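You operate a simulated robot arm through the tools that you are given. There is no shell and no other tool. Be economical: measure what you need, move in short steps, check, and stop when the job is done.

Carry out the task below with a simulated robot arm. There is one attempt and no reset: what you move stays moved.

JOB
Take the dauber and put it on the tray top.

The check looks at the end state, three seconds after you hand in, the way a careful person would. Anything else that was tipped, shoved, dropped, spilled or broken makes it a failure.

ROBOT AND FRAMES
A 6-joint arm with a two-finger parallel gripper, fixed in place. Base frame: the origin is at the foot of the arm, x ahead of it, y to its left, z up; the work surface is at about z = 0. Units: mm, degrees, N and s.
With the tool pointing down near the work surface it reaches from about 120 to 500 mm from the base axis. Its first joint turns from -72.0 to 72.0 degrees. Payload 0.65 kg.
The TCP is the grasp point between the finger pads, 25 mm short of the fingertips. In the tool frame z runs along the fingers and y along their closing line. The gripper opens to 76 mm. The fingers are 18 mm wide and 10 mm thick; the gripper's body (36 by 78 mm) begins 45 mm behind the TCP.
Orientation is that of the tool frame in the base frame, as a unit quaternion [x, y, z, w]. With the fingers straight down and closing along the base's y, the tool's x points along the base's -x, its y along +y and its z along -z.

CONTROLS
- The arm moves only by the tool drive_tool. Its argument "targets" is one flat list of numbers, 7 for each row, row after row: the shift along the tool's x, y, z in units of 300 mm (1.0 is 300 mm), then the turn, a rotation vector about the tool's x, y, z in units of 120 degrees (1.0 is 120 degrees), then the finger opening in mm, from 0 to 76. In form: [tx, ty, tz, wx, wy, wz, grip, tx, ty, tz, wx, wy, wz, grip, ...]. A call has 1 to 12 rows; each row is the pose to reach, as a shift and turn from the pose commanded when the call began, along the tool's axes at that moment. A call with a number of a shift or a turn outside -1 to 1 is refused whole. Rows are played at 5 a second. More than 50 mm and 8.6 degrees between two rows, or a gripper value outside its range, and nothing of the call is played. A pose out of reach is approached as far as the arm can. The call stops where the force on the tool passes 40 N (or 10 N more than at its start, if that is more) or the arm is blocked; 0.2 s more then pass. The fingers move at their own pace (about 108 mm/s each) and stop on an object; they squeeze with about 44 N. The grip force told is the motor's: it shows also when the fingers shut on nothing. Time passes only in rows, and 0.2 s behind the last, so rows that repeat a pose let the fingers close. The reply holds the time, the measured pose of the TCP, the force on the tool along the base axes, the opening and the grip force, in the units named above and with some noise.
- Cameras (640 x 400 px; columns grow to the right, rows downward): "scene" is fixed at [35.7, 253.2, 428.8]; the picture's right is [-0.93, -0.37, 0.00], its down [-0.12, 0.30, -0.95] and it looks along [0.35, -0.88, -0.33] (base axes); focal length 342 px, centre (320, 200). "wrist" rides on the gripper at [58, 11, -81] in the tool frame; the picture's right is [-0.18, 0.98, 0.00], its down [-0.75, -0.14, -0.64] and it looks along [-0.63, -0.12, 0.77] (tool axes); focal length 243 px, centre (320, 200). There is no depth. A picture from a camera that has moved, and an enlarged one, comes with that camera's place and axes in the base frame and with its lens.
- snapshot(camera): a new picture of that camera. The clock stands still meanwhile.
- inspect(camera, box): a new picture of the part [left, top, right, bottom] of that camera's present view, enlarged. The clock stands still meanwhile.
- finish_job(): hands the job in; it is judged then, once.

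Go step by step. Nothing tells you positions but the pictures and the camera data: compare them with the known pose of the tool, close in by small moves and look again before you grip or let go. The budget is 90 turns and 36 pictures, counting those below and the enlarged ones. Unless the task says otherwise, let go and move clear before handing in, and close with one line.

The tools are called after "Emit:" by a JSON object that holds its "name" and its "arguments". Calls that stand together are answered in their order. drive_tool: Moves the arm, as the interface text tells. Its arguments: {"type":"object","properties":{"targets":{"type":"array","items":{"type":"number"}}},"required":["targets"]} The other tools are called the same way: snapshot (camera) takes a picture; inspect (camera, box) takes an enlarged picture of a part of a camera's view; finish_job () hands the job in.

At the start:

```text
t: 0.0
position: [238.2, -148.4, 329.7]
orientation: [0.0, 1.0, 0.0, 0.0]
wrist_force: [0.3, 0.4, -0.1]
finger_gap: 76.0
grasp_force: 0.0
```

scene: 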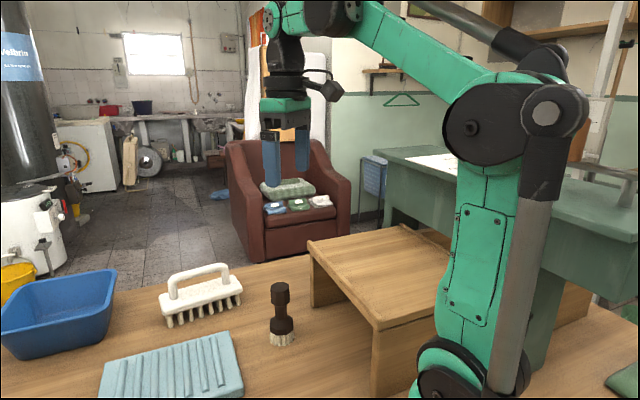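
wrist: 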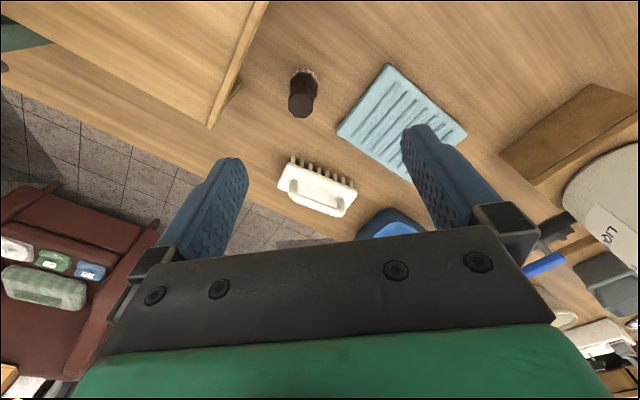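

I see a brown dauber standing on its bristles, with a scrubbing brush, a ridged light-blue slab, a blue tub and a wooden platform around it. I'll look closer to settle what the tray is and where the dauber stands.

Emit:
{"name": "inspect", "arguments": {"camera": "scene", "box": [80, 220, 400, 400]}}

Emit:
{"name": "inspect", "arguments": {"camera": "wrist", "box": [0, 0, 480, 240]}}

Emit:
{"name": "inspect", "arguments": {"camera": "scene", "box": [290, 200, 640, 400]}}

```text
2.00 times, centred on (240, 310) of scene
camera zoom: at [35.7, 253.2, 428.8], right [-0.93, -0.37, 0.0], down [-0.12, 0.3, -0.95], along [0.35, -0.88, -0.33], focal length 683 px, centre (480, -20)
```

zoom: 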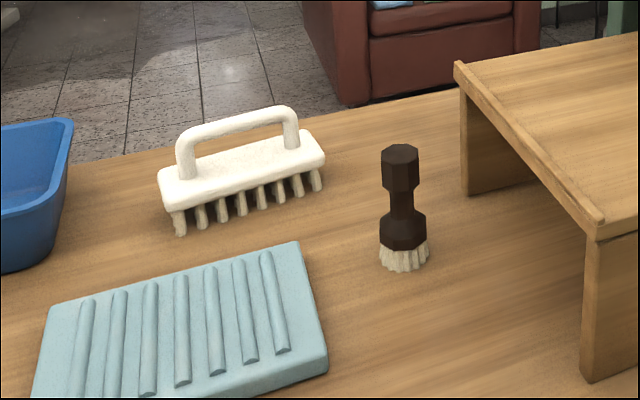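

```text
1.33 times, centred on (240, 120) of wrist
camera zoom: at [182.2, -136.7, 410.9], right [0.18, 0.98, 0.0], down [0.75, -0.14, 0.64], along [0.63, -0.12, -0.77], focal length 324 px, centre (427, 307)
```

zoom: 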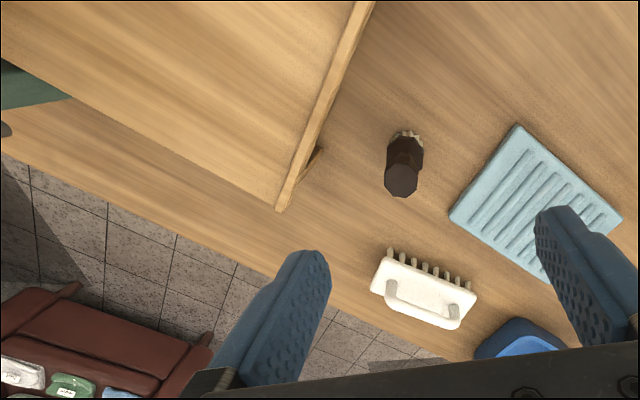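

```text
1.83 times, centred on (465, 300) of scene
camera zoom: at [35.7, 253.2, 428.8], right [-0.93, -0.37, 0.0], down [-0.12, 0.3, -0.95], along [0.35, -0.88, -0.33], focal length 625 px, centre (55, 17)
```

zoom: 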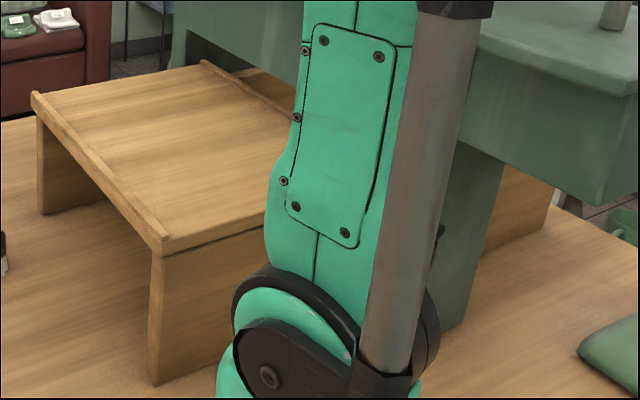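

The legged wooden piece with raised lips is the tray: its top is at about z 120, with corners near (105,-117), (281,-305) and (125,-468). The dauber stands near (270,-175) and is about 110 mm tall, so I'll move above it and check.

Emit:
{"name": "drive_tool", "arguments": {"targets": [-0.107, -0.09, 0, 0, 0, 0, 76, -0.107, -0.09, 0.15, 0, 0, 0, 76, -0.107, -0.09, 0.3, 0, 0, 0, 76, -0.107, -0.09, 0.45, 0, 0, 0, 76, -0.107, -0.09, 0.45, 0, 0, 0, 76]}}

Emit:
{"name": "snapshot", "arguments": {"camera": "wrist"}}

Emit:
{"name": "inspect", "arguments": {"camera": "scene", "box": [180, 160, 420, 360]}}

```text
t: 1.2
position: [270.8, -175.6, 194.2]
orientation: [0.0, 1.0, 0.0, 0.001]
wrist_force: [0.2, 0.4, -0.1]
finger_gap: 75.9
grasp_force: 0.1
```

```text
30 pictures are left
camera wrist: at [212.9, -163.6, 274.8], right [0.18, 0.98, 0.0], down [0.75, -0.14, 0.64], along [0.63, -0.12, -0.77], focal length 243 px, centre (320, 200)
```

wrist: 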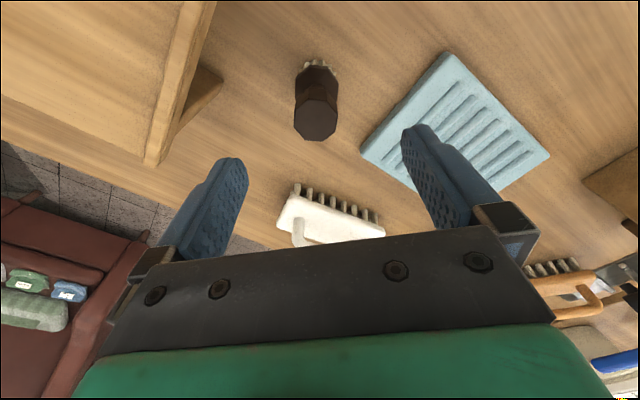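

```text
2.00 times, centred on (300, 260) of scene
camera zoom: at [35.7, 253.2, 428.8], right [-0.93, -0.37, 0.0], down [-0.12, 0.3, -0.95], along [0.35, -0.88, -0.33], focal length 683 px, centre (360, 80)
```

zoom: 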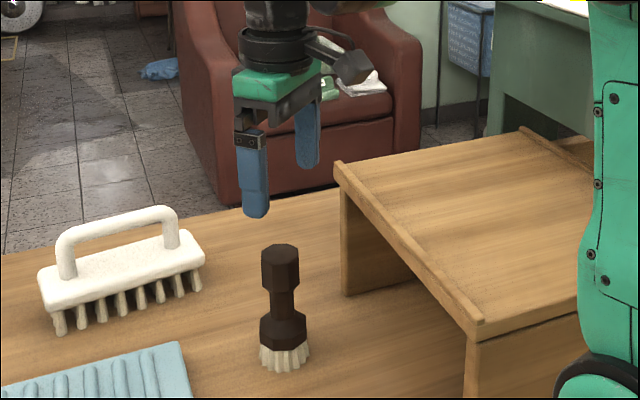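

Triangulating the dauber's top gives about (280,-180,102). I'll shift there and come down to just above it, then look again.

Emit:
{"name": "drive_tool", "arguments": {"targets": [-0.03, -0.01, 0.1, 0, 0, 0, 76, -0.03, -0.01, 0.2, 0, 0, 0, 76, -0.03, -0.01, 0.2, 0, 0, 0, 76]}}

Emit:
{"name": "snapshot", "arguments": {"camera": "wrist"}}

Emit:
{"name": "inspect", "arguments": {"camera": "scene", "box": [180, 160, 420, 360]}}

```text
t: 2.0
position: [278.8, -177.2, 134.6]
orientation: [0.0, 1.0, 0.0, 0.0]
wrist_force: [0.4, 0.1, -0.1]
finger_gap: 75.9
grasp_force: 0.0
```

```text
28 pictures are left
camera wrist: at [221.3, -165.8, 215.2], right [0.18, 0.98, 0.0], down [0.75, -0.14, 0.64], along [0.63, -0.12, -0.77], focal length 243 px, centre (320, 200)
```

wrist: 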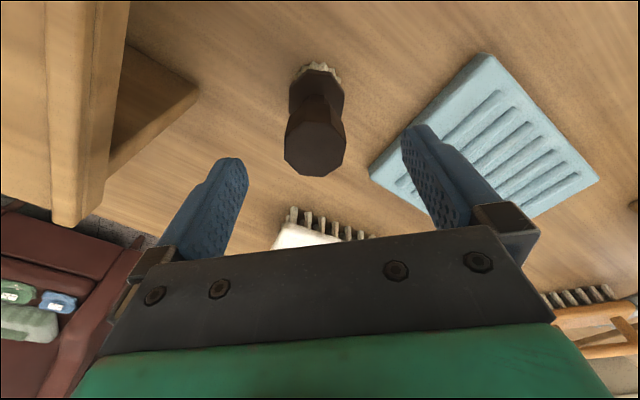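

```text
2.00 times, centred on (300, 260) of scene
camera zoom: at [35.7, 253.2, 428.8], right [-0.93, -0.37, 0.0], down [-0.12, 0.3, -0.95], along [0.35, -0.88, -0.33], focal length 683 px, centre (360, 80)
```

zoom: 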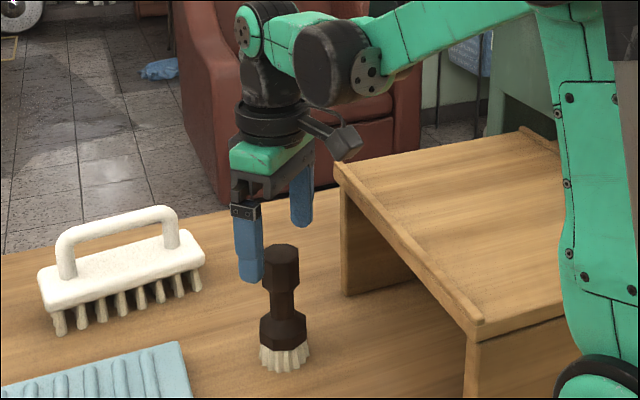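

The fingers straddle the dauber and are centred to about 1–2 mm. I'll descend to z≈82 and close.

Emit:
{"name": "drive_tool", "arguments": {"targets": [-0.002, -0.004, 0.09, 0, 0, 0, 76, -0.002, -0.004, 0.175, 0, 0, 0, 76, -0.002, -0.004, 0.175, 0, 0, 0, 76]}}

Emit:
{"name": "inspect", "arguments": {"camera": "scene", "box": [180, 160, 420, 360]}}

Emit:
{"name": "snapshot", "arguments": {"camera": "wrist"}}

```text
t: 2.8
position: [279.4, -179.1, 83.1]
orientation: [0.0, 1.0, -0.001, 0.0]
wrist_force: [-0.1, -0.3, -0.1]
finger_gap: 76.2
grasp_force: 0.1
```

```text
2.00 times, centred on (300, 260) of scene
camera zoom: at [35.7, 253.2, 428.8], right [-0.93, -0.37, 0.0], down [-0.12, 0.3, -0.95], along [0.35, -0.88, -0.33], focal length 683 px, centre (360, 80)
```

zoom: 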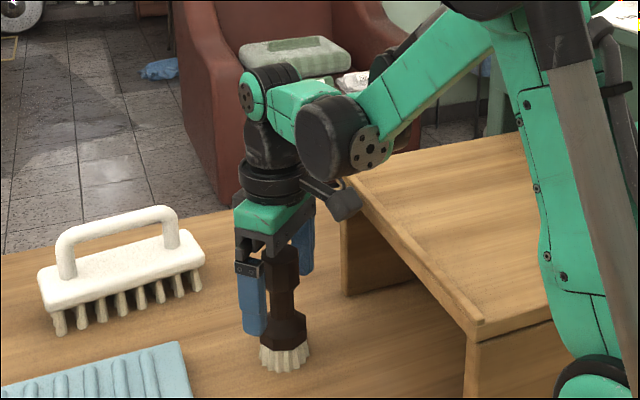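

```text
25 pictures are left
camera wrist: at [222.4, -167.7, 164.1], right [0.18, 0.98, 0.0], down [0.75, -0.14, 0.64], along [0.63, -0.12, -0.77], focal length 243 px, centre (320, 200)
```

wrist: 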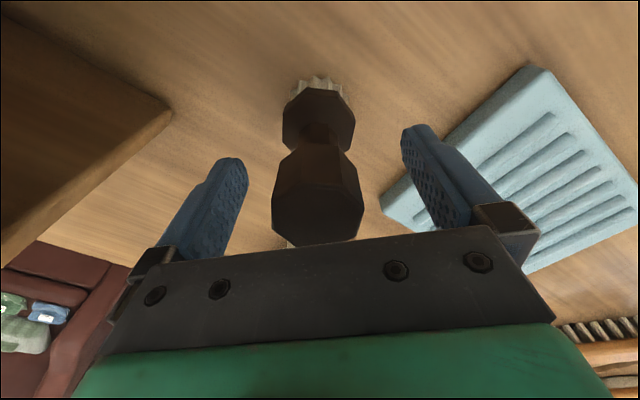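

The handle's head is between the fingers, so I'm closing the gripper now.

Emit:
{"name": "drive_tool", "arguments": {"targets": [0, 0, 0, 0, 0, 0, 50, 0, 0, 0, 0, 0, 0, 20, 0, 0, 0, 0, 0, 0, 20, 0, 0, 0, 0, 0, 0, 20]}}

```text
t: 3.8
position: [280.3, -177.7, 84.1]
orientation: [0.0, 1.0, 0.0, 0.0]
wrist_force: [-1.1, 0.1, 0.4]
finger_gap: 32.4
grasp_force: 43.7
```

It's gripped at a 32 mm opening. I'll lift straight up to about z 290 and check the hold.

Emit:
{"name": "drive_tool", "arguments": {"targets": [0, 0, -0.08, 0, 0, 0, 20, 0, 0, -0.2, 0, 0, 0, 20, 0, 0, -0.34, 0, 0, 0, 20, 0, 0, -0.48, 0, 0, 0, 20, 0, 0, -0.6, 0, 0, 0, 20, 0, 0, -0.68, 0, 0, 0, 20, 0, 0, -0.68, 0, 0, 0, 20]}}

Emit:
{"name": "snapshot", "arguments": {"camera": "wrist"}}

Emit:
{"name": "snapshot", "arguments": {"camera": "scene"}}

```text
t: 5.4
position: [282.9, -179.6, 287.0]
orientation: [0.0, 1.0, -0.001, 0.0]
wrist_force: [0.3, 0.0, -0.7]
finger_gap: 32.4
grasp_force: 44.3
```

```text
24 pictures are left
camera wrist: at [225.1, -168.8, 368.1], right [0.18, 0.98, 0.0], down [0.75, -0.14, 0.64], along [0.63, -0.12, -0.77], focal length 243 px, centre (320, 200)
```

wrist: 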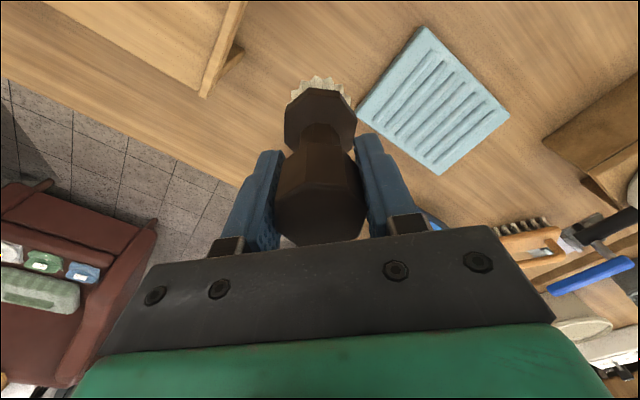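

```text
23 pictures are left
```

scene: 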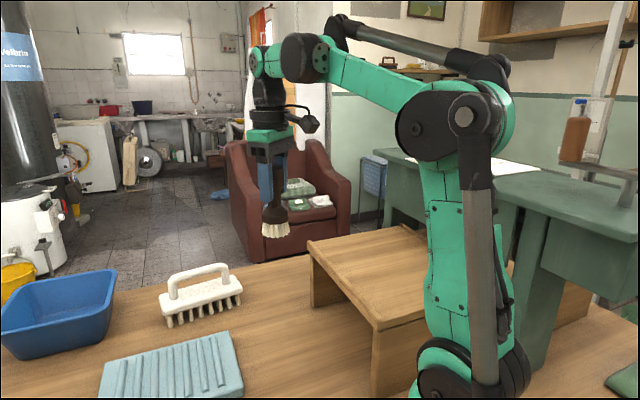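

The dauber is held upright, and the tray's lip is at about z 130. I'll carry it over the tray top to about (150,-270).

Emit:
{"name": "drive_tool", "arguments": {"targets": [0.055, -0.038, 0, 0, 0, 0, 20, 0.13, -0.09, 0, 0, 0, 0, 20, 0.21, -0.145, 0, 0, 0, 0, 20, 0.29, -0.2, 0, 0, 0, 0, 20, 0.37, -0.255, 0, 0, 0, 0, 20, 0.42, -0.29, 0, 0, 0, 0, 20, 0.44, -0.303, 0, 0, 0, 0, 20, 0.44, -0.303, 0, 0, 0, 0, 20]}}

Emit:
{"name": "snapshot", "arguments": {"camera": "wrist"}}

Emit:
{"name": "snapshot", "arguments": {"camera": "scene"}}

```text
t: 7.2
position: [147.6, -271.2, 286.9]
orientation: [0.0, 1.0, 0.0, 0.0]
wrist_force: [-1.0, -0.6, -0.3]
finger_gap: 32.7
grasp_force: 44.4
```

```text
22 pictures are left
camera wrist: at [90.7, -259.2, 367.6], right [0.18, 0.98, 0.0], down [0.75, -0.14, 0.64], along [0.63, -0.12, -0.77], focal length 243 px, centre (320, 200)
```

wrist: 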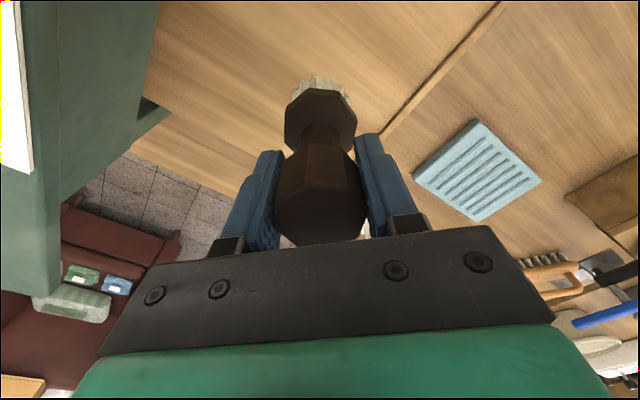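

```text
21 pictures are left
```

scene: 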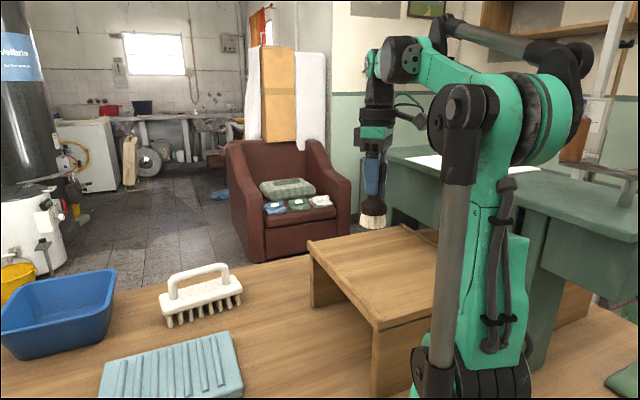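

It's over the tray's interior, clear of both lips. I'll lower it to just above the surface and look.

Emit:
{"name": "drive_tool", "arguments": {"targets": [0, 0, 0.08, 0, 0, 0, 20, 0, 0, 0.16, 0, 0, 0, 20, 0, 0, 0.215, 0, 0, 0, 20, 0, 0, 0.215, 0, 0, 0, 20]}}

Emit:
{"name": "inspect", "arguments": {"camera": "scene", "box": [290, 180, 450, 300]}}

```text
t: 8.2
position: [147.1, -270.4, 222.8]
orientation: [0.0, 1.0, -0.001, -0.001]
wrist_force: [-0.9, 0.3, 35.1]
finger_gap: 32.7
grasp_force: 43.6
```

```text
3.33 times, centred on (370, 240) of scene
camera zoom: at [35.7, 253.3, 428.8], right [-0.93, -0.37, 0.0], down [-0.12, 0.3, -0.95], along [0.35, -0.88, -0.33], focal length 1138 px, centre (153, 67)
```

zoom: 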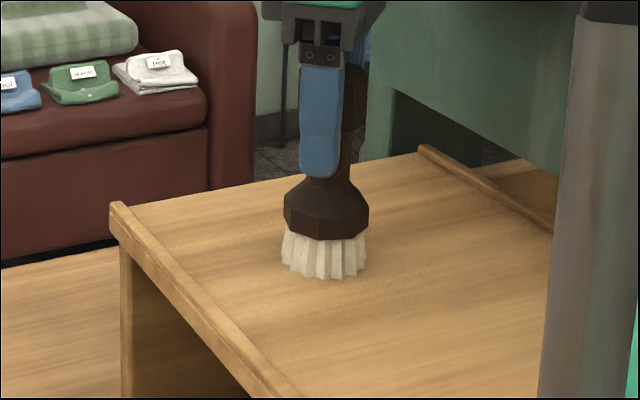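

It's already touching, with 35 N on the tool. I'll ease up slightly to relieve the press.

Emit:
{"name": "drive_tool", "arguments": {"targets": [0, 0, -0.004, 0, 0, 0, 20, 0, 0, -0.004, 0, 0, 0, 20]}}

```text
t: 8.8
position: [148.0, -270.5, 221.0]
orientation: [0.0, 1.0, 0.0, 0.0]
wrist_force: [-0.3, -0.1, -0.3]
finger_gap: 32.7
grasp_force: 44.1
```

The force is now nil, so the base is at or just above the surface. I'll nudge down half a millimetre.

Emit:
{"name": "drive_tool", "arguments": {"targets": [0, 0, 0.0018, 0, 0, 0, 20, 0, 0, 0.0018, 0, 0, 0, 20]}}

```text
t: 9.4
position: [149.3, -271.1, 222.8]
orientation: [0.001, 1.0, 0.0, 0.0]
wrist_force: [-0.5, 2.3, 7.4]
finger_gap: 32.4
grasp_force: 44.1
```

It's in light contact at 7 N. I'll open the fingers evenly and keep the pose.

Emit:
{"name": "drive_tool", "arguments": {"targets": [0, 0, 0, 0, 0, 0, 40, 0, 0, 0, 0, 0, 0, 60, 0, 0, 0, 0, 0, 0, 72, 0, 0, 0, 0, 0, 0, 72]}}

Emit:
{"name": "inspect", "arguments": {"camera": "scene", "box": [290, 180, 450, 300]}}

```text
t: 10.4
position: [148.4, -271.3, 221.9]
orientation: [0.0, 1.0, -0.001, 0.0]
wrist_force: [-0.3, -0.3, -0.2]
finger_gap: 72.0
grasp_force: 0.2
```

```text
3.33 times, centred on (370, 240) of scene
camera zoom: at [35.7, 253.2, 428.8], right [-0.93, -0.37, 0.0], down [-0.12, 0.3, -0.95], along [0.35, -0.88, -0.33], focal length 1138 px, centre (153, 67)
```

zoom: 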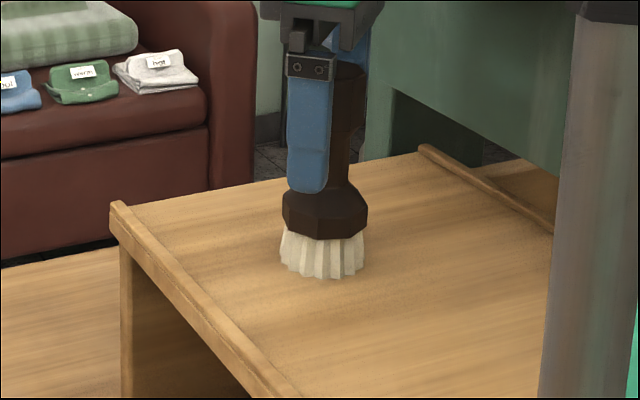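

The dauber stands free on the tray top. I'll rise straight up, well clear of it.

Emit:
{"name": "drive_tool", "arguments": {"targets": [0, 0, -0.05, 0, 0, 0, 72, 0, 0, -0.15, 0, 0, 0, 72, 0, 0, -0.28, 0, 0, 0, 72, 0, 0, -0.4, 0, 0, 0, 72, 0, 0, -0.4, 0, 0, 0, 72]}}

Emit:
{"name": "snapshot", "arguments": {"camera": "scene"}}

Emit:
{"name": "snapshot", "arguments": {"camera": "wrist"}}

```text
t: 11.6
position: [149.0, -270.2, 344.1]
orientation: [-0.001, 1.0, -0.001, -0.001]
wrist_force: [0.1, 0.5, 0.6]
finger_gap: 72.0
grasp_force: 0.0
```

```text
18 pictures are left
```

scene: 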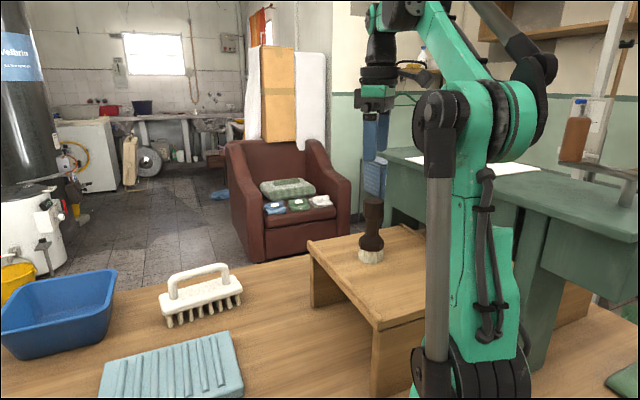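

```text
17 pictures are left
camera wrist: at [92.1, -259.6, 424.9], right [0.18, 0.98, 0.0], down [0.75, -0.14, 0.64], along [0.63, -0.12, -0.77], focal length 243 px, centre (320, 200)
```

wrist: 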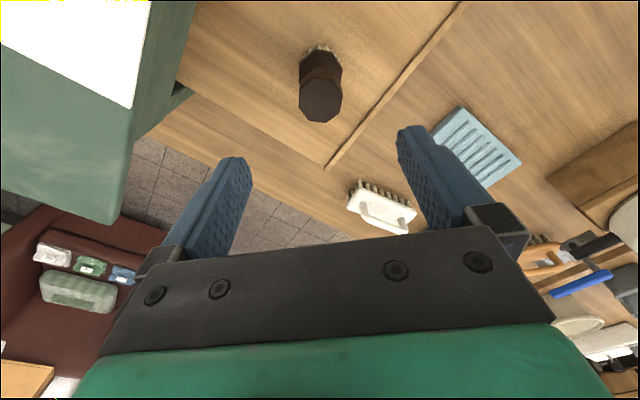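

The dauber stands upright on the tray top, the gripper is clear and nothing else has moved. I'm handing in.

Emit:
{"name": "finish_job", "arguments": {}}

```text
The job is handed in.
```

The dauber is standing upright on top of the wooden legged tray, released, with the arm clear and nothing else disturbed; I took that piece, not the ridged blue slab, to be the tray.
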